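You operate a simulated robot arm through the tools that you are given. There is no shell and no other tool.

You are at the controls of a simulated robot arm. One attempt, no reset.

## Task
Put the smaller mushroom on the stand into the grey tub and press its lid on.
Fine: stem up; the lid of the tub's colour; the tub stays on the sled, draw the sled out again. Where these are worked on the way, their far stop is far enough and under half their travel is too little: press sled.

Only the result counts: the job must be done as asked and must still hold three seconds after the hand-in. Knocking over, shifting, dropping, spilling or breaking anything else fails it. A push-on lid holds only when it is set on centred and level and pressed home; a screw cap is set on level and turned clockwise until tight.

## Robot
A 7-joint arm with a two-finger parallel gripper, fixed in place. Base frame: the origin is at the foot of the arm, x ahead of it, y to its left, z up; the work surface is at about z = 680. Readings come in mm, degrees, newtons and seconds.
With the tool pointing down near the work surface it reaches from about 100 to 660 mm from the base axis. Its first joint turns from -66.0 to 66.0 degrees. Payload 1.57 kg.
The tool frame sits at the grasp point between the pads (the TCP): z along the fingers, y along the line on which they close. The tips reach 30 mm beyond it. The gripper opens to 80 mm. The fingers are 17 mm wide and 12 mm thick; the gripper's body (40 by 82 mm) begins 80 mm behind the TCP.
Orientation is that of the tool frame in the base frame, as [roll, pitch, yaw] about the fixed x, y, z axes, in that order (R = Rz(yaw) Ry(pitch) Rx(roll)). With the fingers straight down and closing along the base's y, the tool's x points along the base's -x, its y along +y and its z along -z.

## Interface
- The arm moves only by the tool nudge_tool. Its argument "plan" is a list of rows, each a list of 7 numbers: the shift along the tool's x, y, z in mm, then the turn, a rotation vector about the tool's x, y, z in degrees, then the gripper command, from -1 (fully open) to 1 (shut), values between in proportion. In form: [[dx, dy, dz, wx, wy, wz, gripper], ...]. A call has 1 to 20 rows; each row shifts and turns the commanded pose from where the row before left it, along the tool's axes as they then stand. Rows are played at 5 a second. More than 50 mm and 8.6 degrees between two rows, or a gripper value outside its range, and nothing of the call is played. A pose out of reach is approached as far as the arm can. The call stops where the force on the tool passes 90 N (or 10 N more than at its start, if that is more) or the arm is blocked; 0.2 s more then pass. The fingers move at their own pace (about 72 mm/s each) and stop on an object; they squeeze with about 22 N. The grip force told is the motor's: it shows also when the fingers shut on nothing. Time passes only in rows, and 0.2 s behind the last, so rows that do not move let the fingers close. It gives the time, the measured TCP pose, the force on the tool (base axes), the opening and the grip force at its end, in the units of the frame above (readings bear some noise), with the torque about the TCP (base axes, N m) and any sound that the robot's microphone picked up.
- Cameras (640 x 400 px; columns grow to the right, rows downward): "scene" is fixed at [30.8, 427.3, 1419.5]; the picture's right is [-0.94, -0.35, 0.00], its down [-0.23, 0.62, -0.75] and it looks along [0.27, -0.70, -0.66] (base axes); focal length 314 px, centre (320, 200). "wrist" rides on the gripper at [72, -7, -122] in the tool frame; the picture's right is [0.09, 1.00, 0.00], its down [-0.84, 0.08, -0.54] and it looks along [-0.54, 0.05, 0.84] (tool axes); focal length 238 px, centre (320, 200). There is no depth. A picture from a camera that has moved, and an enlarged one, comes with that camera's place and axes in the base frame and with its lens. The place of the scene camera against the robot may be out by one fixed shift of up to 12 mm in any direction.
- capture(camera): a new picture of that camera. No time passes.
- inspect(camera, box): a new picture of the part [left, top, right, bottom] of that camera's present view, enlarged. No time passes.
- finish_job(): hands the job in; it is judged then, once.

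Nothing tells you positions but the pictures and the camera data. Unless the task says otherwise, let go and move clear before handing in.

The tools are called as name(argument=value, ...) on one line, values as JSON. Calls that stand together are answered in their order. nudge_tool: Moves the arm, as the interface text tells. Its arguments: {"type":"object","properties":{"plan":{"type":"array"}},"required":["plan"]} The other tools are called the same way: capture (camera) takes a picture; inspect (camera, box) takes an enlarged picture of a part of a camera's view; finish_job () hands the job in.

At the start:

```text
time: 0.0
ee_pos: [258.1, -326.9, 1012.1]
tool_rot: [-180.0, -0.1, 180.0]
ft_force: [0.2, 0.1, 0.6]
moment: [-0.03, 0.02, 0.02]
gripper_width: 80.3
grasp_force: 0.0
```

scene: 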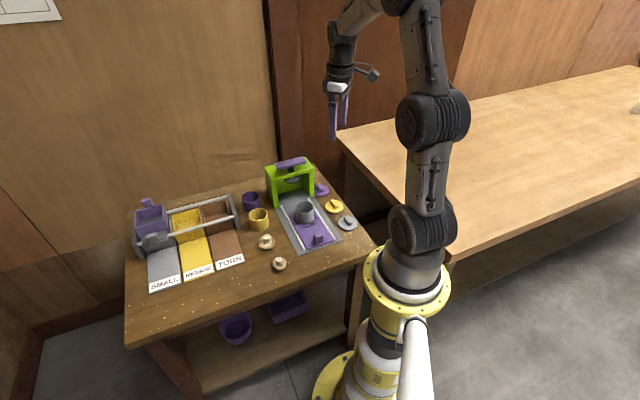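
wrist: 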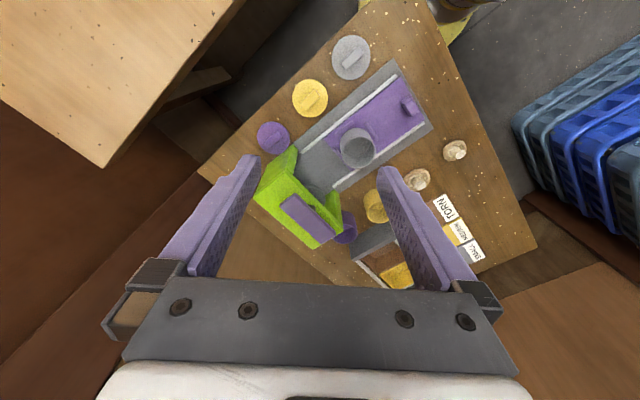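

I see a work stand with a sled track, a grey tub on a purple sled, a green press, lids (purple, yellow, grey), two mushrooms and a sorting tray. I will take closer pictures first.

inspect(camera="scene", box=[220, 140, 380, 280])

inspect(camera="scene", box=[110, 170, 310, 300])

inspect(camera="wrist", box=[230, 20, 490, 260])

```text
2.86 times, centred on (300, 210) of scene
camera zoom: at [30.8, 427.3, 1419.5], right [-0.94, -0.35, 0.0], down [-0.23, 0.62, -0.75], along [0.27, -0.7, -0.66], focal length 898 px, centre (377, 171)
```

zoom: 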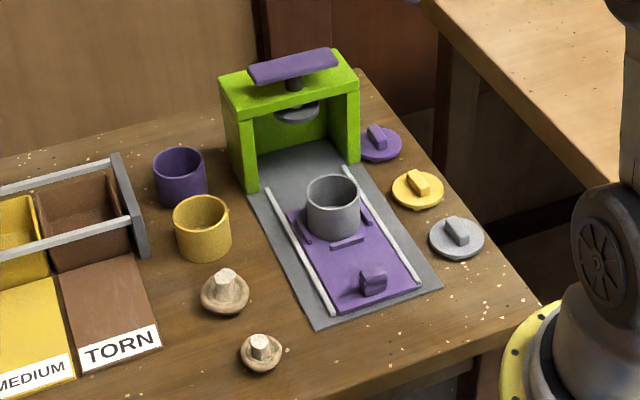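

```text
3.08 times, centred on (210, 235) of scene
camera zoom: at [30.8, 427.3, 1419.5], right [-0.94, -0.35, 0.0], down [-0.23, 0.62, -0.75], along [0.27, -0.7, -0.66], focal length 967 px, centre (658, 92)
```

zoom: 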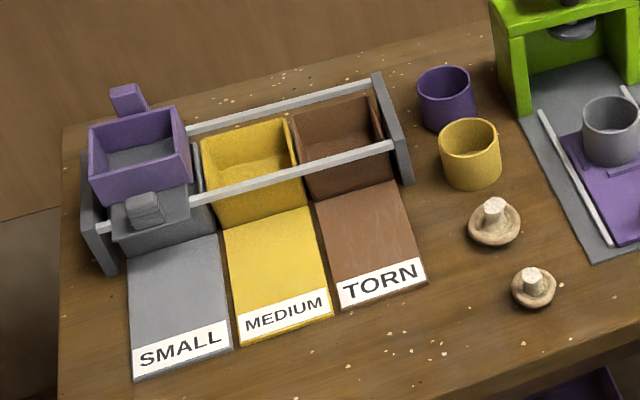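

```text
1.67 times, centred on (360, 140) of wrist
camera zoom: at [185.8, -332.7, 1133.3], right [-0.09, 1.0, 0.0], down [0.84, 0.08, 0.54], along [0.54, 0.05, -0.84], focal length 397 px, centre (253, 300)
```

zoom: 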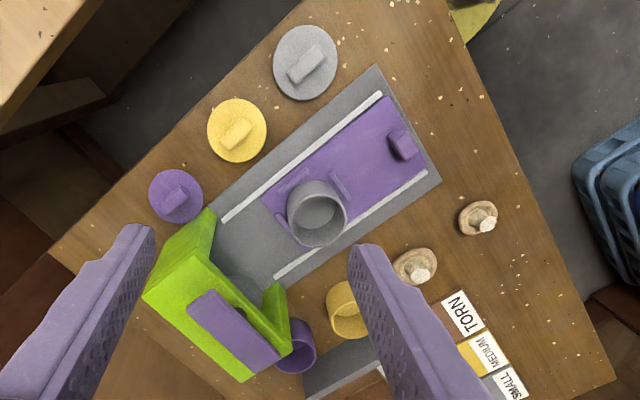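

The stand carries a small mushroom near (331, -56), the grey tub near (320, -255), the grey lid near (195, -282) and the press beyond the tub. I'll move the hand over the mushrooms for a better look.

nudge_tool(plan=[[-9, 34, 0, 0, 0, 0, -1], [-9, 34, 0, 0, 0, 0, -1], [-9, 34, 20, 0, 0, 0, -1], [-9, 34, 20, 0, 0, 0, -1], [-9, 34, 20, 0, 0, 0, -1], [-9, 34, 20, 0, 0, 0, -1], [-9, 34, 20, 0, 0, 0, -1], [-10, 33, 20, 0, 0, 0, -1]])

capture(camera="wrist")

capture(camera="scene")

```text
time: 1.8
ee_pos: [332.2, -54.1, 891.8]
tool_rot: [179.9, 0.0, 179.9]
ft_force: [-0.4, 0.4, -0.1]
moment: [0.01, 0.01, 0.02]
gripper_width: 79.9
grasp_force: 0.0
```

```text
taken
camera wrist: at [258.9, -61.4, 1012.6], right [-0.09, 1.0, 0.0], down [0.84, 0.08, 0.54], along [0.54, 0.05, -0.84], focal length 238 px, centre (320, 200)
```

wrist: 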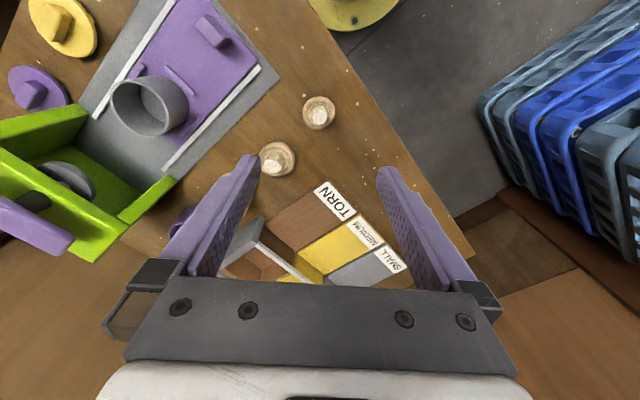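

```text
taken
```

scene: 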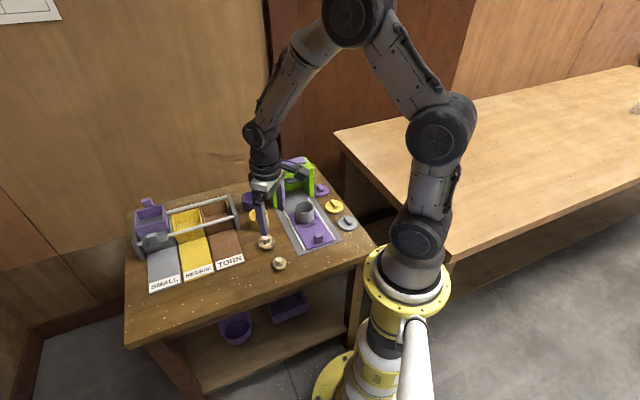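

The small mushroom sits around (330, -57), the larger one around (400, -110). I'll zoom in to judge stem direction and size.

inspect(camera="wrist", box=[250, 80, 350, 190])

inspect(camera="scene", box=[250, 240, 310, 280])

inspect(camera="wrist", box=[0, 0, 280, 260])

```text
3.64 times, centred on (300, 135) of wrist
camera zoom: at [258.9, -61.4, 1012.6], right [-0.09, 1.0, 0.0], down [0.84, 0.08, 0.54], along [0.54, 0.05, -0.84], focal length 867 px, centre (393, 436)
```

zoom: 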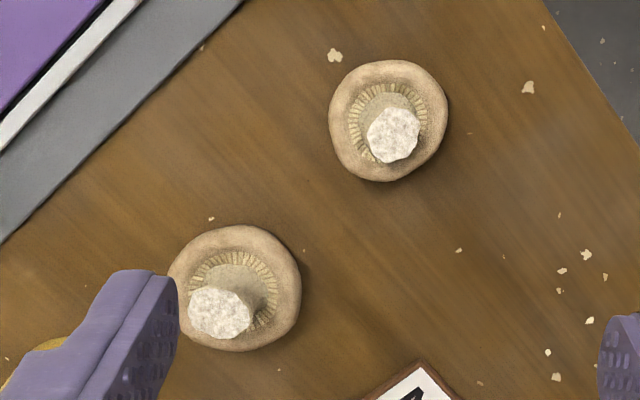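

```text
10.00 times, centred on (280, 260) of scene
camera zoom: at [30.8, 427.3, 1419.5], right [-0.94, -0.35, 0.0], down [-0.23, 0.62, -0.75], along [0.27, -0.71, -0.66], focal length 3144 px, centre (720, -400)
```

zoom: 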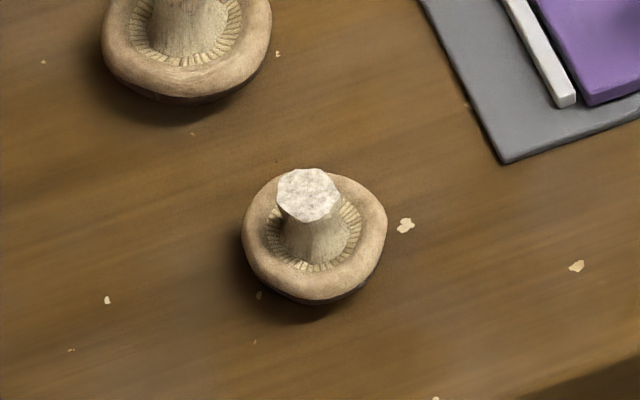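

```text
1.54 times, centred on (140, 130) of wrist
camera zoom: at [258.9, -61.4, 1012.6], right [-0.09, 1.0, 0.0], down [0.84, 0.08, 0.54], along [0.54, 0.05, -0.84], focal length 367 px, centre (597, 308)
```

zoom: 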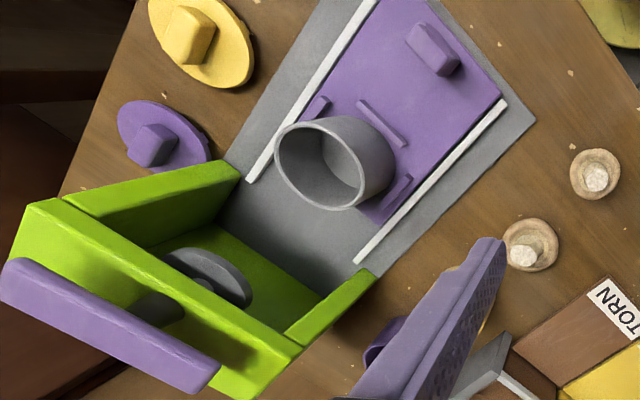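

The small mushroom stands stem up, cap about 43 mm, stem about 18 mm, top near z 708. I'll descend part way with a narrower opening and check alignment.

nudge_tool(plan=[[0, -1, 30, 0, 0, 0, 0], [0, -0.5, 40, 0, 0, 0, 0], [0, 0, 30, 0, 0, 0, 0], [0, 0, 10, 0, 0, 0, 0]])

capture(camera="wrist")

inspect(camera="scene", box=[240, 200, 320, 280])

```text
time: 2.8
ee_pos: [331.8, -56.1, 780.1]
tool_rot: [180.0, 0.1, -180.0]
ft_force: [0.9, 1.0, 0.1]
moment: [-0.01, 0.02, 0.02]
gripper_width: 40.1
grasp_force: 0.0
```

```text
taken
camera wrist: at [259.1, -63.0, 902.6], right [-0.09, 1.0, 0.0], down [0.84, 0.08, 0.54], along [0.54, 0.05, -0.84], focal length 238 px, centre (320, 200)
```

wrist: 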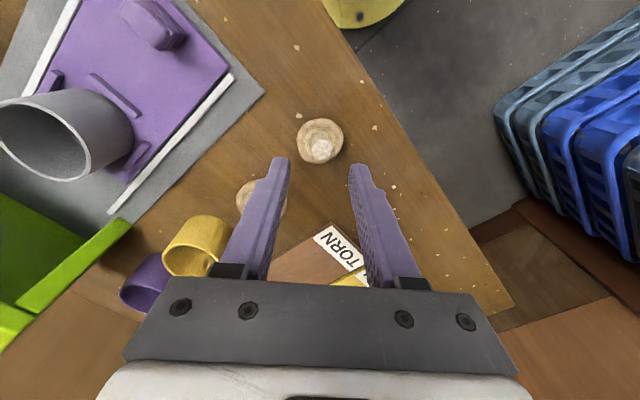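

```text
5.00 times, centred on (280, 240) of scene
camera zoom: at [30.8, 427.3, 1419.5], right [-0.94, -0.35, 0.0], down [-0.23, 0.62, -0.75], along [0.27, -0.7, -0.66], focal length 1572 px, centre (520, 0)
```

zoom: 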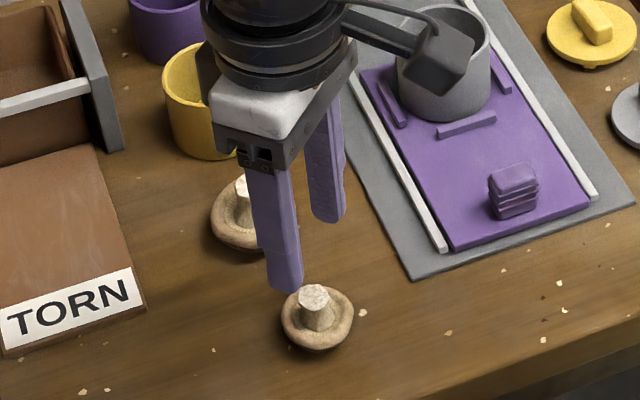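

The stem is centred between the fingers to within about a millimetre. I'll go down so the tips sit just above the cap and close on the stem.

nudge_tool(plan=[[0, 0.5, 20, 0, 0, 0, 0], [0, 0, 20, 0, 0, 0, 0], [0, 0, 10, 0, 0, 0, 0], [0, 0, 4, 0, 0, 0, 0]])

inspect(camera="scene", box=[240, 220, 320, 280])

inspect(camera="wrist", box=[240, 100, 400, 220])

```text
time: 3.8
ee_pos: [331.6, -54.8, 728.6]
tool_rot: [-179.9, -0.1, -180.0]
ft_force: [-1.0, 0.4, -0.8]
moment: [0.0, -0.02, 0.0]
gripper_width: 40.0
grasp_force: 0.1
```

```text
6.67 times, centred on (280, 250) of scene
camera zoom: at [30.8, 427.3, 1419.5], right [-0.94, -0.35, 0.0], down [-0.23, 0.62, -0.75], along [0.27, -0.7, -0.66], focal length 2096 px, centre (587, -133)
```

zoom: 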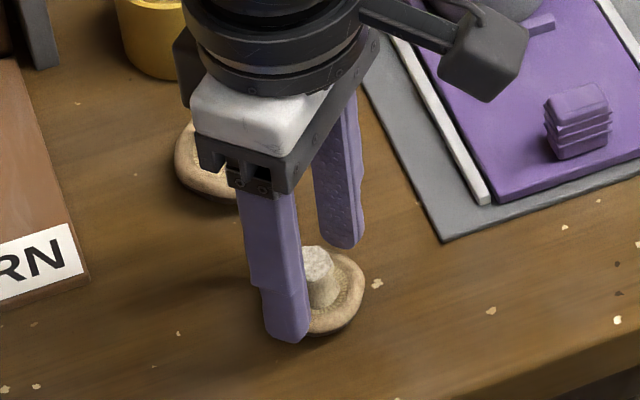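

```text
3.33 times, centred on (320, 160) of wrist
camera zoom: at [258.6, -62.1, 848.9], right [-0.09, 1.0, 0.0], down [0.84, 0.08, 0.54], along [0.54, 0.05, -0.84], focal length 794 px, centre (320, 333)
```

zoom: 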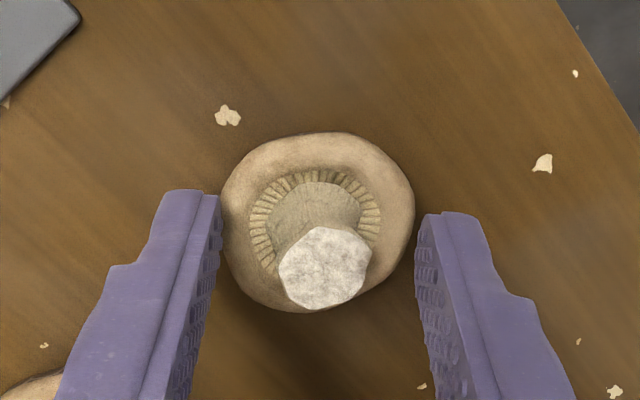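

The fingers straddle the stem properly; lowering 3 mm more and closing.

nudge_tool(plan=[[-1, 0, 3, 0, 0, 0, 0], [0, 0, 0, 0, 0, 0, 0.4], [0, 0, 0, 0, 0, 0, 0.7], [0, 0, 0, 0, 0, 0, 1], [0, 0, 0, 0, 0, 0, 1], [0, 0, 0, 0, 0, 0, 1]])

inspect(camera="wrist", box=[240, 100, 400, 220])

```text
time: 5.2
ee_pos: [333.4, -55.4, 725.3]
tool_rot: [-179.9, 0.0, -180.0]
ft_force: [0.2, -1.2, -0.5]
moment: [-0.04, -0.01, -0.01]
gripper_width: 31.3
grasp_force: 11.8
```

```text
3.33 times, centred on (320, 160) of wrist
camera zoom: at [259.7, -62.2, 846.0], right [-0.09, 1.0, 0.0], down [0.84, 0.08, 0.54], along [0.54, 0.05, -0.84], focal length 794 px, centre (320, 333)
```

zoom: 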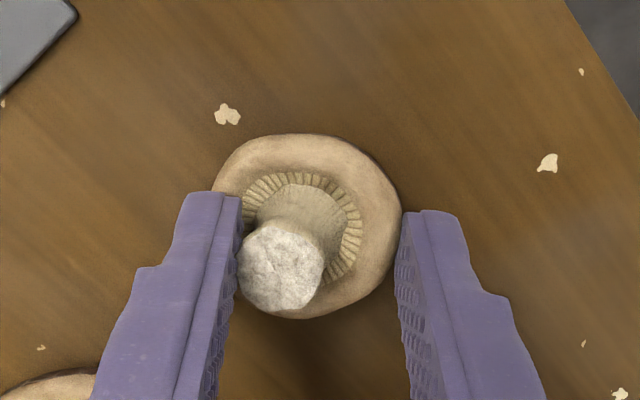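

The fingers closed on the curled cap rim and tipped the mushroom. I'll open again, rise a bit, and look.

nudge_tool(plan=[[0, 0, 0, 0, 0, 0, 0.1], [0, 0, 0, 0, 0, 0, 0], [0, 0, -6, 0, 0, 0, 0], [0, 0, 0, 0, 0, 0, 0]])

inspect(camera="wrist", box=[240, 100, 400, 220])

inspect(camera="scene", box=[250, 240, 310, 280])

```text
time: 6.2
ee_pos: [332.3, -56.0, 731.9]
tool_rot: [180.0, 0.0, 179.9]
ft_force: [0.4, 0.9, -0.2]
moment: [-0.02, 0.02, 0.01]
gripper_width: 40.1
grasp_force: 0.2
```

```text
3.33 times, centred on (320, 160) of wrist
camera zoom: at [259.7, -62.2, 852.0], right [-0.09, 1.0, 0.0], down [0.84, 0.08, 0.54], along [0.54, 0.05, -0.84], focal length 794 px, centre (320, 333)
```

zoom: 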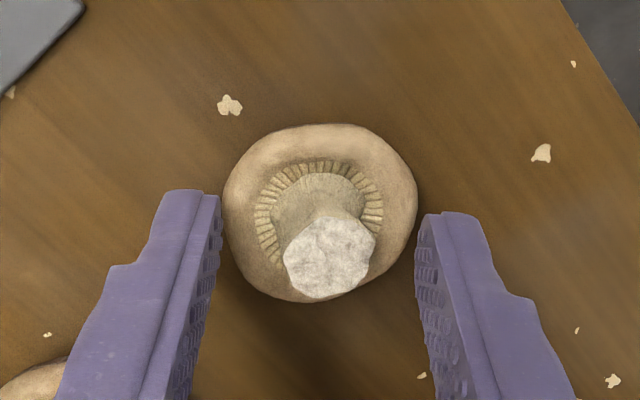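

```text
10.00 times, centred on (280, 260) of scene
camera zoom: at [30.8, 427.3, 1419.5], right [-0.94, -0.35, 0.0], down [-0.23, 0.62, -0.75], along [0.27, -0.7, -0.66], focal length 3144 px, centre (720, -400)
```

zoom: 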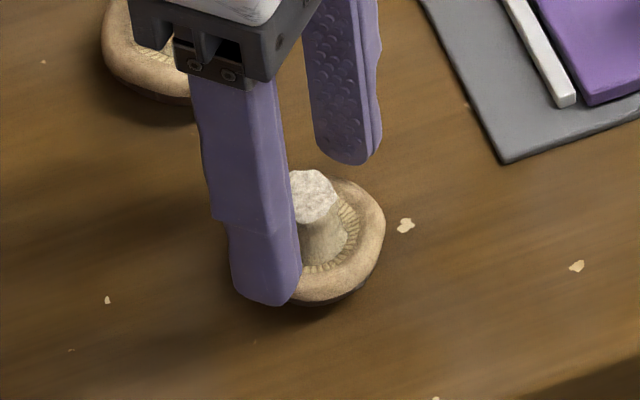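

It settled back upright. I'll close again higher up, so only the stem comes between the tips.

nudge_tool(plan=[[0, 1.5, 1, 0, 0, 0, 0], [0, 0, 0, 0, 0, 0, 0.2], [0, 0, 0, 0, 0, 0, 0.4], [0, 0, 0, 0, 0, 0, 0.5], [0, 0, 0, 0, 0, 0, 0.55], [0, 0, 0, 0, 0, 0, 0.6], [0, 0, 0, 0, 0, 0, 0.6]])

inspect(camera="wrist", box=[240, 100, 400, 220])

```text
time: 7.8
ee_pos: [332.5, -53.2, 730.0]
tool_rot: [-179.9, 0.0, 180.0]
ft_force: [0.4, 0.0, -0.4]
moment: [0.0, -0.02, -0.01]
gripper_width: 16.7
grasp_force: 0.2
```

```text
3.33 times, centred on (320, 160) of wrist
camera zoom: at [259.9, -60.7, 850.9], right [-0.09, 1.0, 0.0], down [0.84, 0.08, 0.54], along [0.54, 0.05, -0.84], focal length 794 px, centre (320, 333)
```

zoom: 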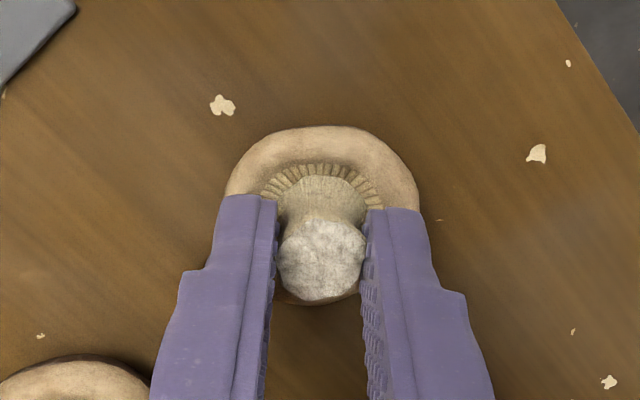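

Now the tips are around the stem only. Closing fully and lifting slightly.

nudge_tool(plan=[[0, 0, 0, 0, 0, 0, 0.7], [0, 0, 0, 0, 0, 0, 1], [0, 0, 0, 0, 0, 0, 1], [0, 0, 0, 0, 0, 0, 1], [0, 0, -10, 0, 0, 0, 1], [0, 0, -20, 0, 0, 0, 1]])

inspect(camera="wrist", box=[240, 100, 400, 220])

inspect(camera="scene", box=[250, 220, 310, 280])

```text
time: 9.2
ee_pos: [332.9, -53.8, 759.6]
tool_rot: [179.9, 0.0, -180.0]
ft_force: [0.1, -0.7, 0.0]
moment: [-0.02, 0.02, 0.03]
gripper_width: 15.5
grasp_force: 12.0
```

```text
3.33 times, centred on (320, 160) of wrist
camera zoom: at [259.8, -60.6, 881.1], right [-0.09, 1.0, 0.0], down [0.84, 0.08, 0.54], along [0.54, 0.05, -0.84], focal length 794 px, centre (320, 333)
```

zoom: 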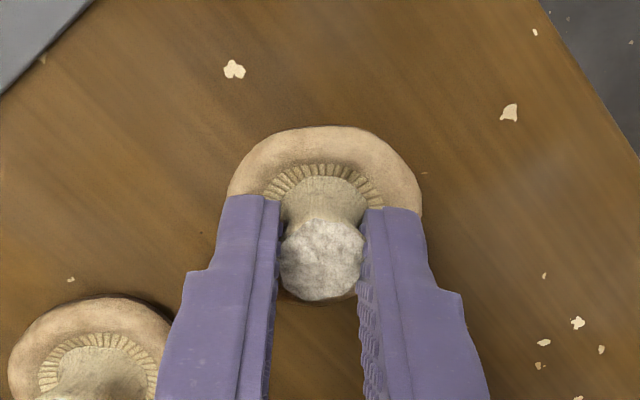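

```text
6.67 times, centred on (280, 250) of scene
camera zoom: at [30.8, 427.3, 1419.5], right [-0.94, -0.35, 0.0], down [-0.23, 0.62, -0.75], along [0.27, -0.7, -0.66], focal length 2096 px, centre (587, -133)
```

zoom: 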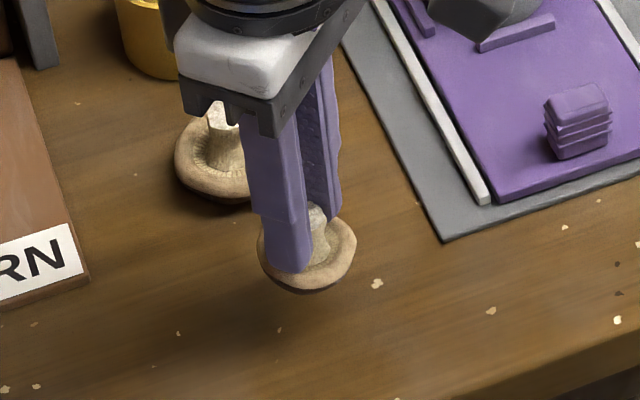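

The mushroom is held level by the stem. Next I raise it and travel toward the tub, stopping short for a precise look.

nudge_tool(plan=[[0, 0, -30, 0, 0, 0, 1], [0, 0, -40, 0, 0, 0, 1], [0, 0, -30, 0, 0, 0, 1], [0, -30, 0, 0, 0, 0, 1], [0, -30, 0, 0, 0, 0, 1], [0, -30, 0, 0, 0, 0, 1], [0, -30, 0, 0, 0, 0, 1], [0, 0, 0, 0, 0, 0, 1]])

capture(camera="wrist")

capture(camera="scene")

```text
time: 11.0
ee_pos: [331.9, -174.4, 860.4]
tool_rot: [-180.0, 0.0, 180.0]
ft_force: [0.1, -0.4, -0.6]
moment: [0.0, -0.03, 0.02]
gripper_width: 15.5
grasp_force: 12.6
```

```text
taken
camera wrist: at [259.2, -180.8, 981.5], right [-0.09, 1.0, 0.0], down [0.84, 0.08, 0.54], along [0.54, 0.05, -0.84], focal length 238 px, centre (320, 200)
```

wrist: 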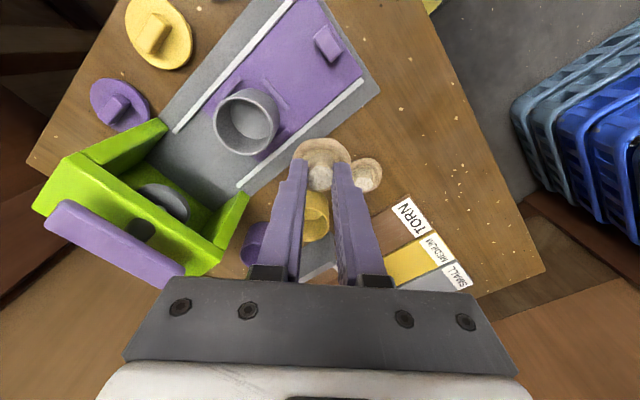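

```text
taken
```

scene: 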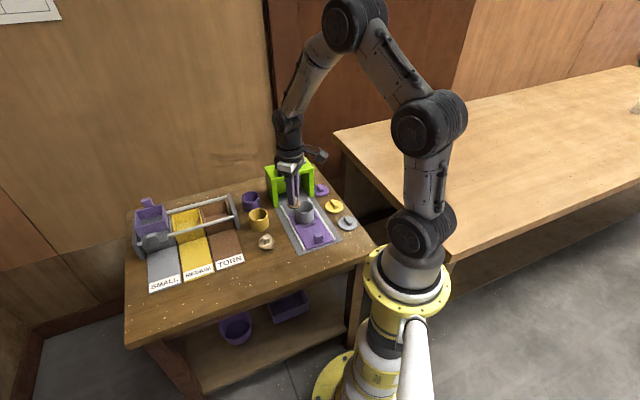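

The tub and press are clearly visible; zooming to measure the tub, sled and press.

inspect(camera="wrist", box=[190, 60, 310, 180])

inspect(camera="wrist", box=[20, 90, 270, 280])

inspect(camera="scene", box=[255, 145, 365, 255])

```text
3.33 times, centred on (250, 120) of wrist
camera zoom: at [259.2, -180.8, 981.5], right [-0.09, 1.0, 0.0], down [0.84, 0.08, 0.54], along [0.54, 0.05, -0.84], focal length 794 px, centre (553, 467)
```

zoom: 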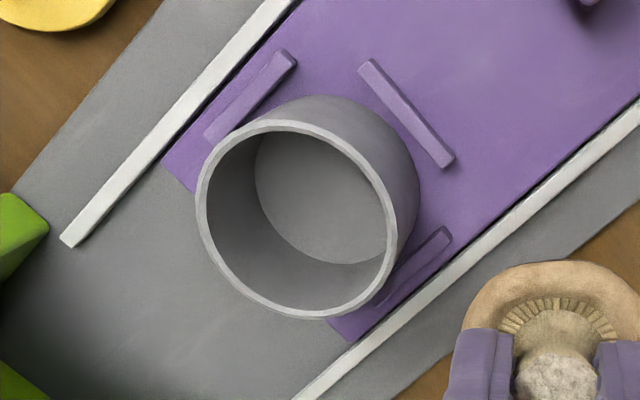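

```text
2.11 times, centred on (145, 185) of wrist
camera zoom: at [259.2, -180.8, 981.5], right [-0.09, 1.0, 0.0], down [0.84, 0.08, 0.54], along [0.54, 0.05, -0.84], focal length 502 px, centre (688, 232)
```

zoom: 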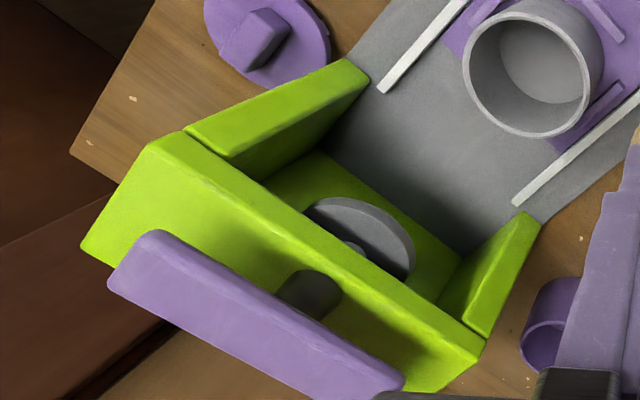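

```text
3.64 times, centred on (310, 200) of scene
camera zoom: at [30.8, 427.3, 1419.5], right [-0.94, -0.35, 0.0], down [-0.23, 0.62, -0.75], along [0.27, -0.71, -0.66], focal length 1143 px, centre (356, 200)
```

zoom: 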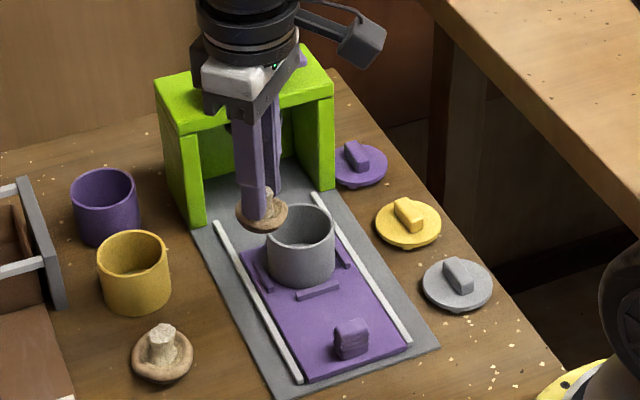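

The tub rim centre is around (332, -251, 740) with room to the press. I'll move over it and re-check before lowering.

nudge_tool(plan=[[0, -25, 0, 0, 0, 0, 1], [0, -25, 0, 0, 0, 0, 1], [-1, -26, 0, 0, 0, 0, 1], [0, 0, 25, 0, 0, 0, 1], [0, 0, 0, 0, 0, 0, 1]])

capture(camera="wrist")

inspect(camera="scene", box=[265, 175, 345, 235])

```text
time: 12.2
ee_pos: [334.0, -250.2, 835.4]
tool_rot: [-180.0, 0.1, -180.0]
ft_force: [0.6, 0.4, -1.0]
moment: [0.02, 0.05, -0.02]
gripper_width: 15.6
grasp_force: 12.2
```

```text
taken
camera wrist: at [260.8, -257.7, 956.6], right [-0.09, 1.0, 0.0], down [0.84, 0.08, 0.54], along [0.54, 0.05, -0.84], focal length 238 px, centre (320, 200)
```

wrist: 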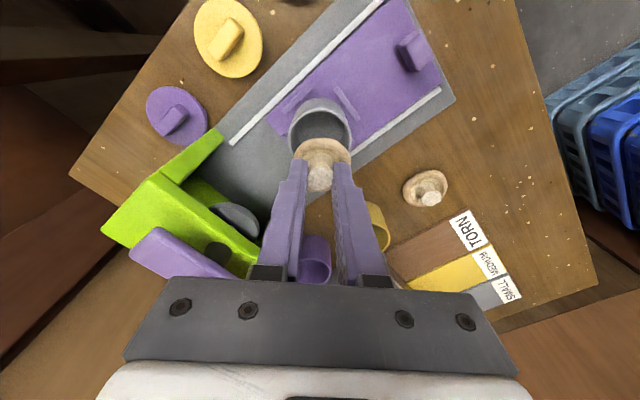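

```text
6.67 times, centred on (305, 205) of scene
camera zoom: at [30.8, 427.3, 1419.5], right [-0.94, -0.35, 0.0], down [-0.23, 0.62, -0.75], along [0.27, -0.7, -0.66], focal length 2096 px, centre (420, 167)
```

zoom: 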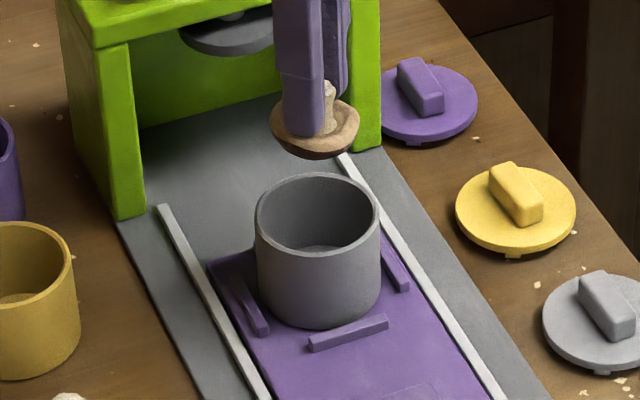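

inspect(camera="wrist", box=[260, 80, 380, 170])

```text
4.44 times, centred on (320, 125) of wrist
camera zoom: at [260.8, -257.7, 956.6], right [-0.09, 1.0, 0.0], down [0.84, 0.08, 0.54], along [0.54, 0.05, -0.84], focal length 1059 px, centre (320, 533)
```

zoom: 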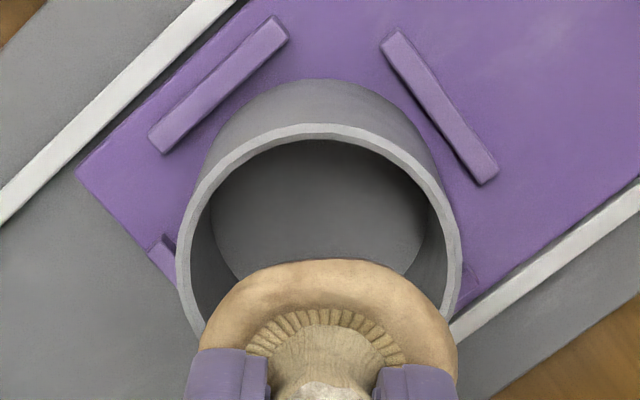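

The tub rim centre works out at about (333.5, -251.2), so the mushroom is centred within about 1 mm. I'll lower it into the tub.

nudge_tool(plan=[[0, -0.7, 20, 0, 0, 0, 1], [0, 0, 20, 0, 0, 0, 1], [0, 0, 15, 0, 0, 0, 1], [0, 0, 10, 0, 0, 0, 1], [0, 0, 10, 0, 0, 0, 1], [0, 0, 5, 0, 0, 0, 1]])

inspect(camera="wrist", box=[240, 90, 400, 210])

inspect(camera="scene", box=[265, 175, 345, 235])

```text
time: 13.6
ee_pos: [332.6, -251.5, 754.8]
tool_rot: [179.9, 0.0, 180.0]
ft_force: [-0.2, -0.2, -0.7]
moment: [-0.04, 0.02, -0.01]
gripper_width: 15.7
grasp_force: 11.8
```

```text
3.33 times, centred on (320, 150) of wrist
camera zoom: at [260.9, -258.3, 876.1], right [-0.09, 1.0, 0.0], down [0.84, 0.08, 0.54], along [0.54, 0.05, -0.84], focal length 794 px, centre (320, 367)
```

zoom: 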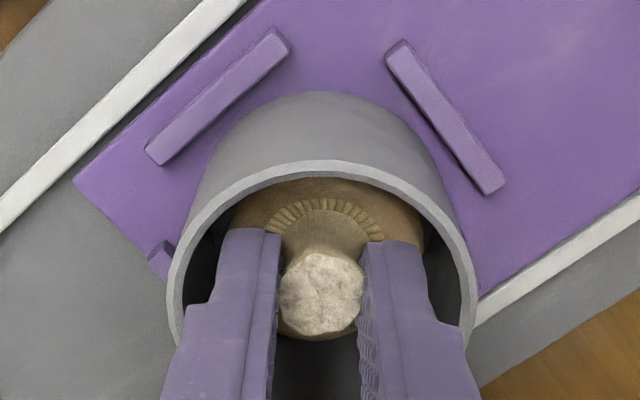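

```text
6.67 times, centred on (305, 205) of scene
camera zoom: at [30.8, 427.3, 1419.5], right [-0.94, -0.35, 0.0], down [-0.23, 0.62, -0.75], along [0.27, -0.7, -0.66], focal length 2096 px, centre (420, 167)
```

zoom: 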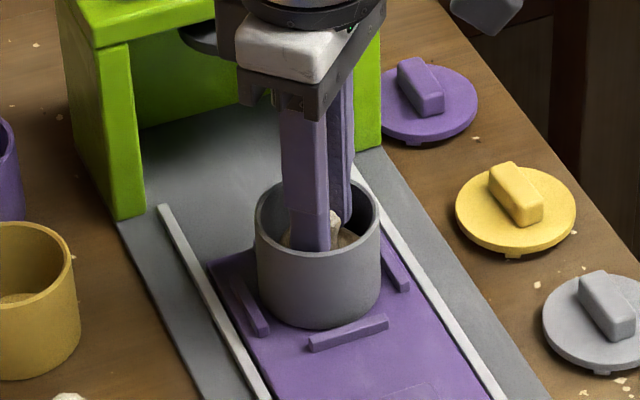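

The mushroom is inside the tub with clearance around the fingers. Lowering in small steps to feel the floor.

nudge_tool(plan=[[0, 0, 3, 0, 0, 0, 1], [0, 0, 3, 0, 0, 0, 1], [0, 0, 2, 0, 0, 0, 1], [0, 0, 0, 0, 0, 0, 1]])

```text
time: 14.6
ee_pos: [333.6, -251.4, 747.2]
tool_rot: [-180.0, 0.0, -179.9]
ft_force: [-0.1, 0.0, -0.8]
moment: [-0.02, -0.02, 0.02]
gripper_width: 15.7
grasp_force: 12.0
```

nudge_tool(plan=[[0, 0, 1.5, 0, 0, 0, 1], [0, 0, 1.5, 0, 0, 0, 1], [0, 0, 0, 0, 0, 0, 1]])

```text
time: 15.4
ee_pos: [334.6, -252.4, 745.9]
tool_rot: [-179.9, 0.3, 179.9]
ft_force: [-0.3, 1.3, 10.9]
moment: [-0.02, -0.03, 0.03]
gripper_width: 15.7
grasp_force: 12.3
```

I felt the tub floor (about 11 N). Releasing with only a small opening so the fingers do not touch the tub wall, then rising.

nudge_tool(plan=[[0, 0, -1, 0, 0, 0, 1], [0, 0, 0, 0, 0, 0, 0.55], [0, 0, 0, 0, 0, 0, 0.48], [0, 0, 0, 0, 0, 0, 0.46], [0, 0, -5, 0, 0, 0, 0.46], [0, 0, -15, 0, 0, 0, 0.46], [0, 0, -30, 0, 0, 0, 0.46], [0, 0, -40, 0, 0, 0, 0.46]])

capture(camera="wrist")

inspect(camera="wrist", box=[260, 80, 380, 170])

inspect(camera="scene", box=[265, 175, 345, 235])

```text
time: 17.2
ee_pos: [333.9, -251.1, 835.6]
tool_rot: [-180.0, 0.0, -180.0]
ft_force: [-0.1, -0.5, 0.3]
moment: [0.0, -0.01, -0.02]
gripper_width: 21.7
grasp_force: 0.0
```

```text
taken
camera wrist: at [259.9, -257.8, 956.6], right [-0.09, 1.0, 0.0], down [0.84, 0.08, 0.54], along [0.54, 0.05, -0.84], focal length 238 px, centre (320, 200)
```

wrist: 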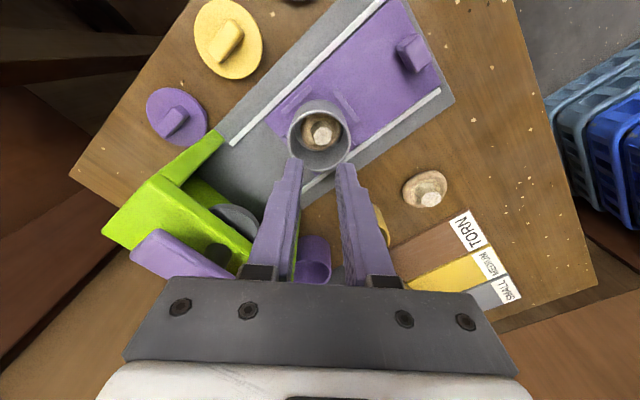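

```text
4.44 times, centred on (320, 125) of wrist
camera zoom: at [259.9, -257.8, 956.6], right [-0.09, 1.0, 0.0], down [0.84, 0.08, 0.54], along [0.54, 0.05, -0.84], focal length 1059 px, centre (320, 533)
```

zoom: 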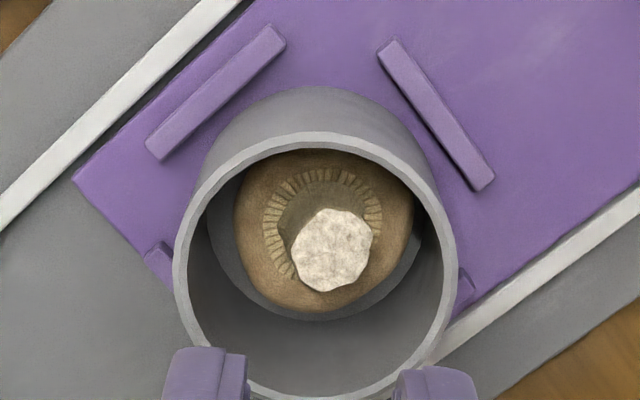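

```text
6.67 times, centred on (305, 205) of scene
camera zoom: at [30.8, 427.3, 1419.5], right [-0.94, -0.35, 0.0], down [-0.23, 0.62, -0.75], along [0.27, -0.7, -0.66], focal length 2096 px, centre (420, 167)
```

zoom: 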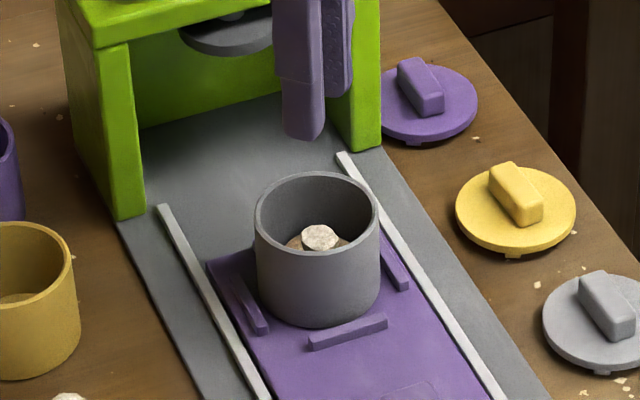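

The mushroom stands stem up in the grey tub. Next is the grey lid; I go up and over to look at it.

nudge_tool(plan=[[0, 0, -30, 0, 0, 0, -0.2], [30, -5, -10, 0, 0, 0, -0.2], [35, -8, 0, 0, 0, 0, -0.2], [35, -8, 0, 0, 0, 0, -0.2], [35, -8, 0, 0, 0, 0, -0.2], [0, 0, 0, 0, 0, 0, -0.2]])

capture(camera="wrist")

capture(camera="scene")

```text
time: 18.6
ee_pos: [199.3, -279.8, 874.5]
tool_rot: [179.9, 0.1, -180.0]
ft_force: [-0.5, 0.0, 0.5]
moment: [0.0, -0.01, 0.01]
gripper_width: 48.2
grasp_force: 0.0
```

```text
taken
camera wrist: at [125.3, -286.4, 995.8], right [-0.09, 1.0, 0.0], down [0.84, 0.08, 0.54], along [0.54, 0.05, -0.84], focal length 238 px, centre (320, 200)
```

wrist: 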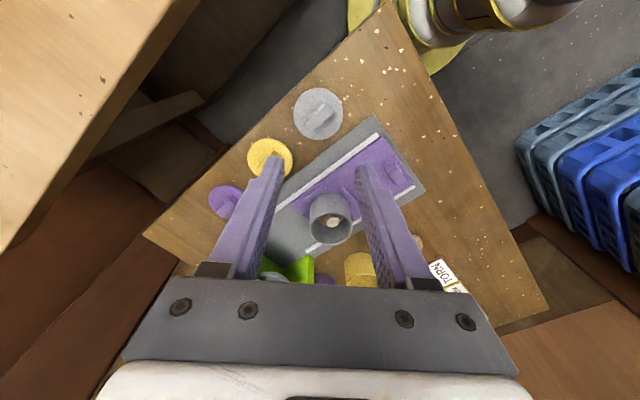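

```text
taken
```

scene: 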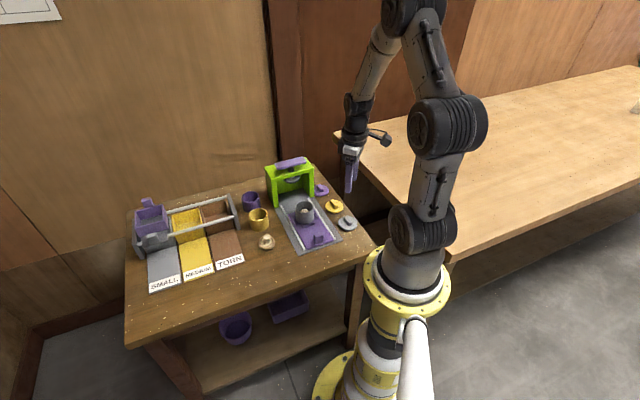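

inspect(camera="wrist", box=[270, 70, 370, 150])

inspect(camera="scene", box=[315, 190, 375, 240])

```text
5.00 times, centred on (320, 110) of wrist
camera zoom: at [125.3, -286.4, 995.8], right [-0.09, 1.0, 0.0], down [0.84, 0.08, 0.54], along [0.54, 0.05, -0.84], focal length 1192 px, centre (320, 650)
```

zoom: 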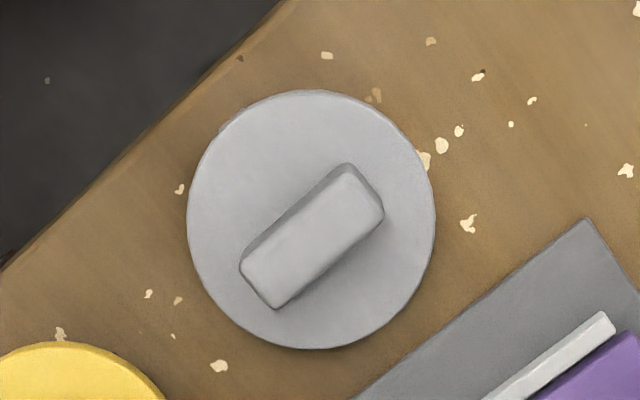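

```text
8.00 times, centred on (345, 215) of scene
camera zoom: at [30.8, 427.3, 1419.5], right [-0.94, -0.35, 0.0], down [-0.23, 0.62, -0.75], along [0.27, -0.71, -0.66], focal length 2515 px, centre (120, 80)
```

zoom: 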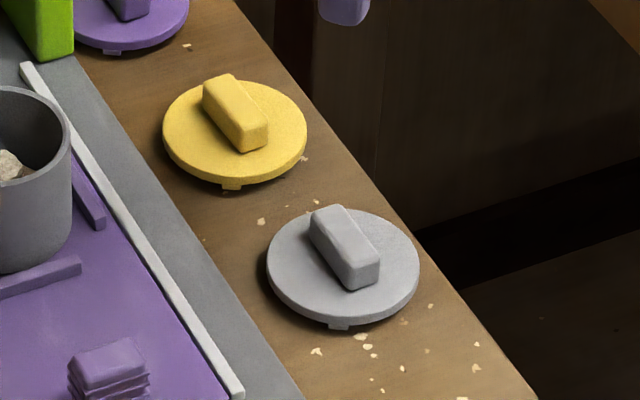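

The grey lid's centre is near (195.5, -282), with its bar running along the sled direction (135°) and top near z 709. I'll turn the hand 45° so the fingers close across the bar.

nudge_tool(plan=[[3.5, -2, 0, 0, 0, 7.5, 0], [0, 0, 0, 0, 0, 7.5, 0], [0, 0, 0, 0, 0, 7.5, 0], [0, 0, 0, 0, 0, 7.5, 0], [0, 0, 0, 0, 0, 7.5, 0], [0, 0, 0, 0, 0, 7.5, 0], [0, 0, 25, 0, 0, 0, 0], [0, 0, 25, 0, 0, 0, 0], [0, 0, 0, 0, 0, 0, 0]])

capture(camera="wrist")

capture(camera="scene")

```text
time: 20.6
ee_pos: [195.4, -282.2, 825.8]
tool_rot: [-179.9, 0.0, 135.0]
ft_force: [0.0, 0.6, 0.4]
moment: [0.03, -0.01, 0.0]
gripper_width: 40.1
grasp_force: 0.1
```

```text
taken
camera wrist: at [138.7, -236.2, 946.3], right [0.64, 0.77, 0.0], down [0.65, -0.54, 0.54], along [0.42, -0.35, -0.84], focal length 238 px, centre (320, 200)
```

wrist: 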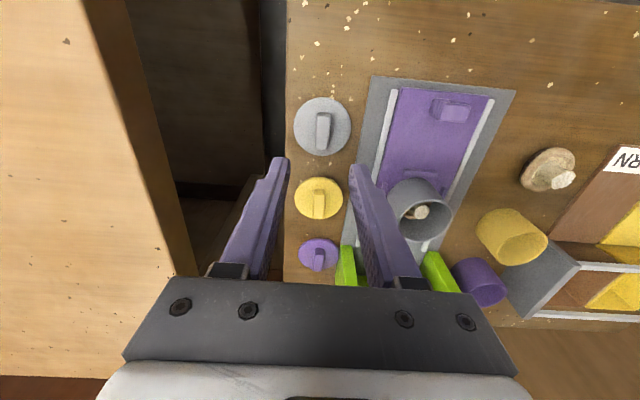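

```text
taken
```

scene: 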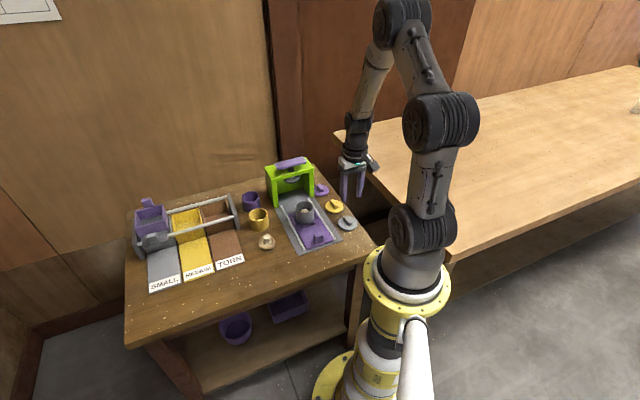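

inspect(camera="wrist", box=[280, 80, 370, 170])

```text
4.44 times, centred on (325, 125) of wrist
camera zoom: at [138.7, -236.2, 946.3], right [0.64, 0.77, 0.0], down [0.65, -0.54, 0.54], along [0.42, -0.35, -0.84], focal length 1059 px, centre (298, 533)
```

zoom: 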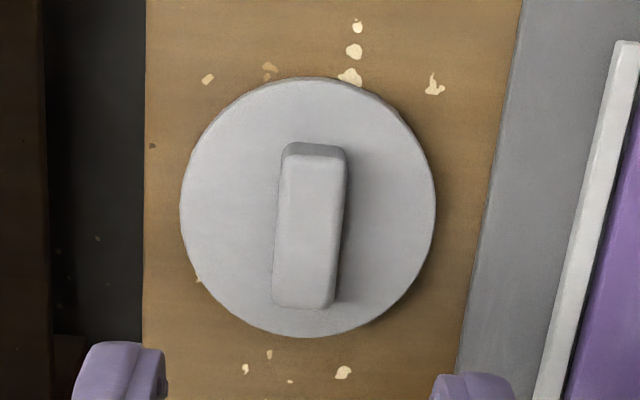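

Lid bar centre refined to about (196.3, -281.3), aligned with the hand within 2°. I'll shift 1.3 mm along the closing axis and descend.

nudge_tool(plan=[[0, 1.3, 20, 0, 0, 0, 0.2], [0, 0, 30, 0, 0, 0, 0.2], [0, 0, 25, 0, 0, 0, 0.2], [0, 0, 15, 0, 0, 0, 0.2], [0, 0, 5, 0, 0, 0, 0.2], [0, 0, 0, 0, 0, 0, 0.2]])

inspect(camera="wrist", box=[240, 100, 400, 220])

inspect(camera="scene", box=[315, 190, 375, 240])

```text
time: 22.0
ee_pos: [196.6, -280.6, 730.5]
tool_rot: [179.9, 0.0, 135.1]
ft_force: [0.1, 0.6, 0.1]
moment: [0.01, -0.02, 0.05]
gripper_width: 31.8
grasp_force: 0.0
```

```text
3.33 times, centred on (320, 160) of wrist
camera zoom: at [139.7, -235.2, 851.9], right [0.64, 0.77, 0.0], down [0.65, -0.54, 0.54], along [0.42, -0.35, -0.84], focal length 794 px, centre (320, 333)
```

zoom: 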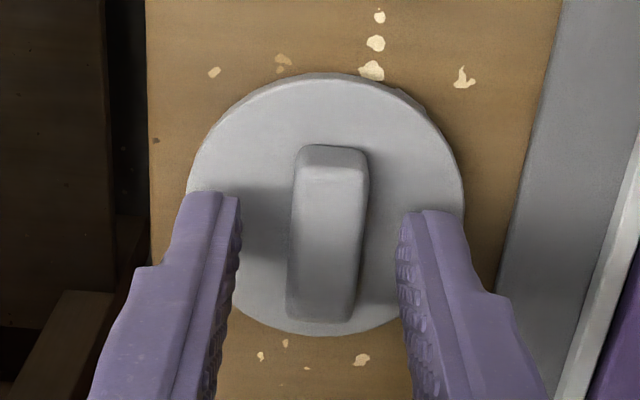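

```text
8.00 times, centred on (345, 215) of scene
camera zoom: at [30.8, 427.3, 1419.5], right [-0.94, -0.35, 0.0], down [-0.23, 0.62, -0.75], along [0.27, -0.7, -0.66], focal length 2515 px, centre (120, 80)
```

zoom: 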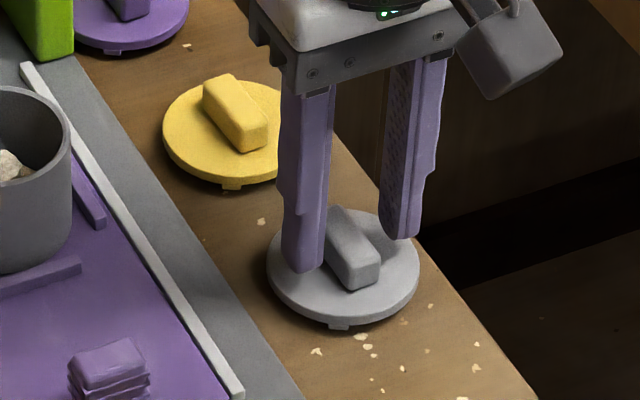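

The fingers straddle the bar. Lowering a few mm with contact checks.

nudge_tool(plan=[[0, 0.7, 2, 0, 0, 0, 0.2], [0, 0, 2, 0, 0, 0, 0.2], [0, 0, 0, 0, 0, 0, 0.2]])

inspect(camera="wrist", box=[240, 100, 400, 220])

```text
time: 22.8
ee_pos: [196.4, -280.8, 727.0]
tool_rot: [179.9, 0.0, 135.0]
ft_force: [0.1, -0.7, -0.5]
moment: [0.01, 0.0, 0.03]
gripper_width: 32.1
grasp_force: 0.1
```

```text
3.33 times, centred on (320, 160) of wrist
camera zoom: at [140.3, -234.9, 847.5], right [0.64, 0.77, 0.0], down [0.65, -0.54, 0.54], along [0.42, -0.35, -0.84], focal length 794 px, centre (320, 333)
```

zoom: 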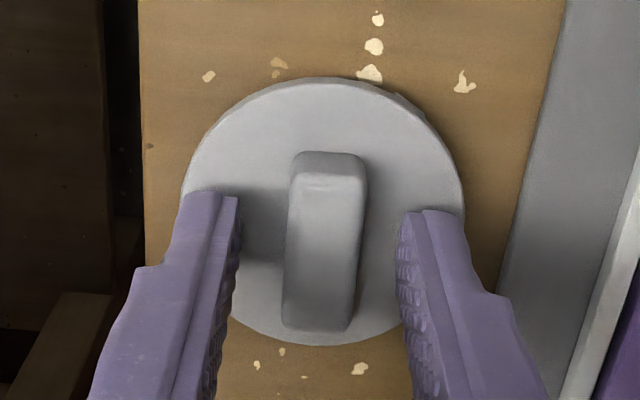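

nudge_tool(plan=[[0, 0, 1.5, 0, 0, 0, 0.2], [0, 0, 1.5, 0, 0, 0, 0.2], [0, 0, 0, 0, 0, 0, 0.2]])

inspect(camera="wrist", box=[240, 100, 400, 220])

inspect(camera="scene", box=[315, 190, 375, 240])

```text
time: 23.6
ee_pos: [196.5, -281.0, 721.8]
tool_rot: [-180.0, 0.1, 134.9]
ft_force: [-0.3, -0.2, -0.2]
moment: [-0.02, -0.01, -0.02]
gripper_width: 32.1
grasp_force: 0.0
```

```text
3.33 times, centred on (320, 160) of wrist
camera zoom: at [140.2, -235.1, 844.6], right [0.64, 0.77, 0.0], down [0.65, -0.54, 0.54], along [0.42, -0.35, -0.84], focal length 794 px, centre (320, 333)
```

zoom: 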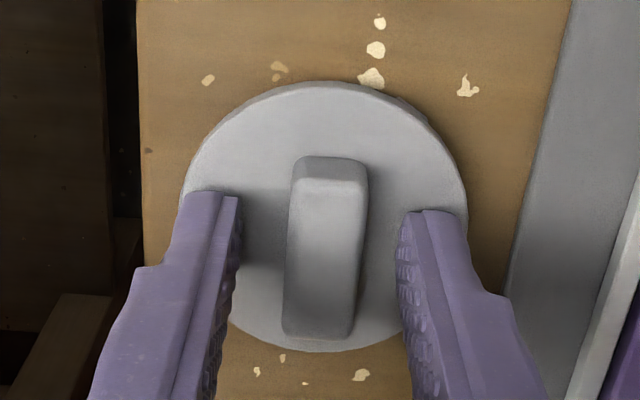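

```text
8.00 times, centred on (345, 215) of scene
camera zoom: at [30.8, 427.3, 1419.5], right [-0.94, -0.35, 0.0], down [-0.23, 0.62, -0.75], along [0.27, -0.7, -0.66], focal length 2515 px, centre (120, 80)
```

zoom: 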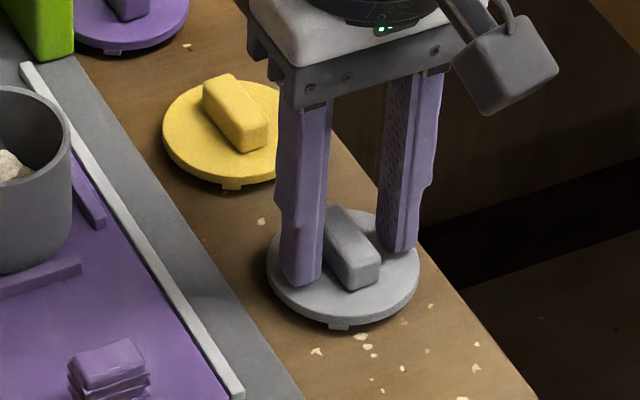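

Tips are right at the base of the bar. Closing on it and lifting straight up.

nudge_tool(plan=[[0, 0, 0, 0, 0, 0, 0.5], [0, 0, 0, 0, 0, 0, 0.65], [0, 0, 0, 0, 0, 0, 1], [0, 0, 0, 0, 0, 0, 1], [0, 0, 0, 0, 0, 0, 1]])

inspect(camera="wrist", box=[240, 100, 400, 220])

```text
time: 24.8
ee_pos: [196.2, -280.1, 723.5]
tool_rot: [-180.0, -0.1, 134.9]
ft_force: [0.2, -0.5, -0.2]
moment: [-0.04, 0.01, -0.01]
gripper_width: 13.4
grasp_force: 21.7
```

```text
3.33 times, centred on (320, 160) of wrist
camera zoom: at [140.2, -235.1, 844.7], right [0.64, 0.77, 0.0], down [0.65, -0.54, 0.54], along [0.42, -0.35, -0.84], focal length 794 px, centre (320, 333)
```

zoom: 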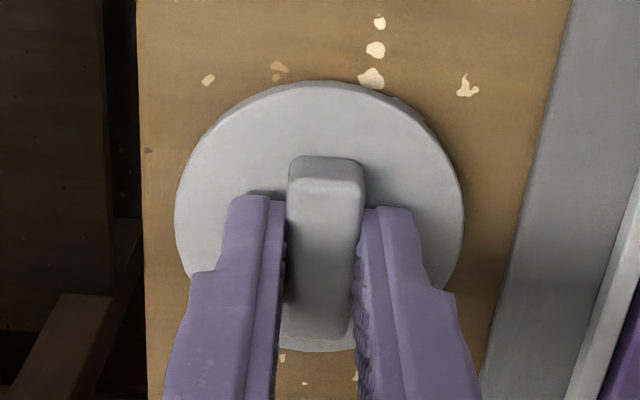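

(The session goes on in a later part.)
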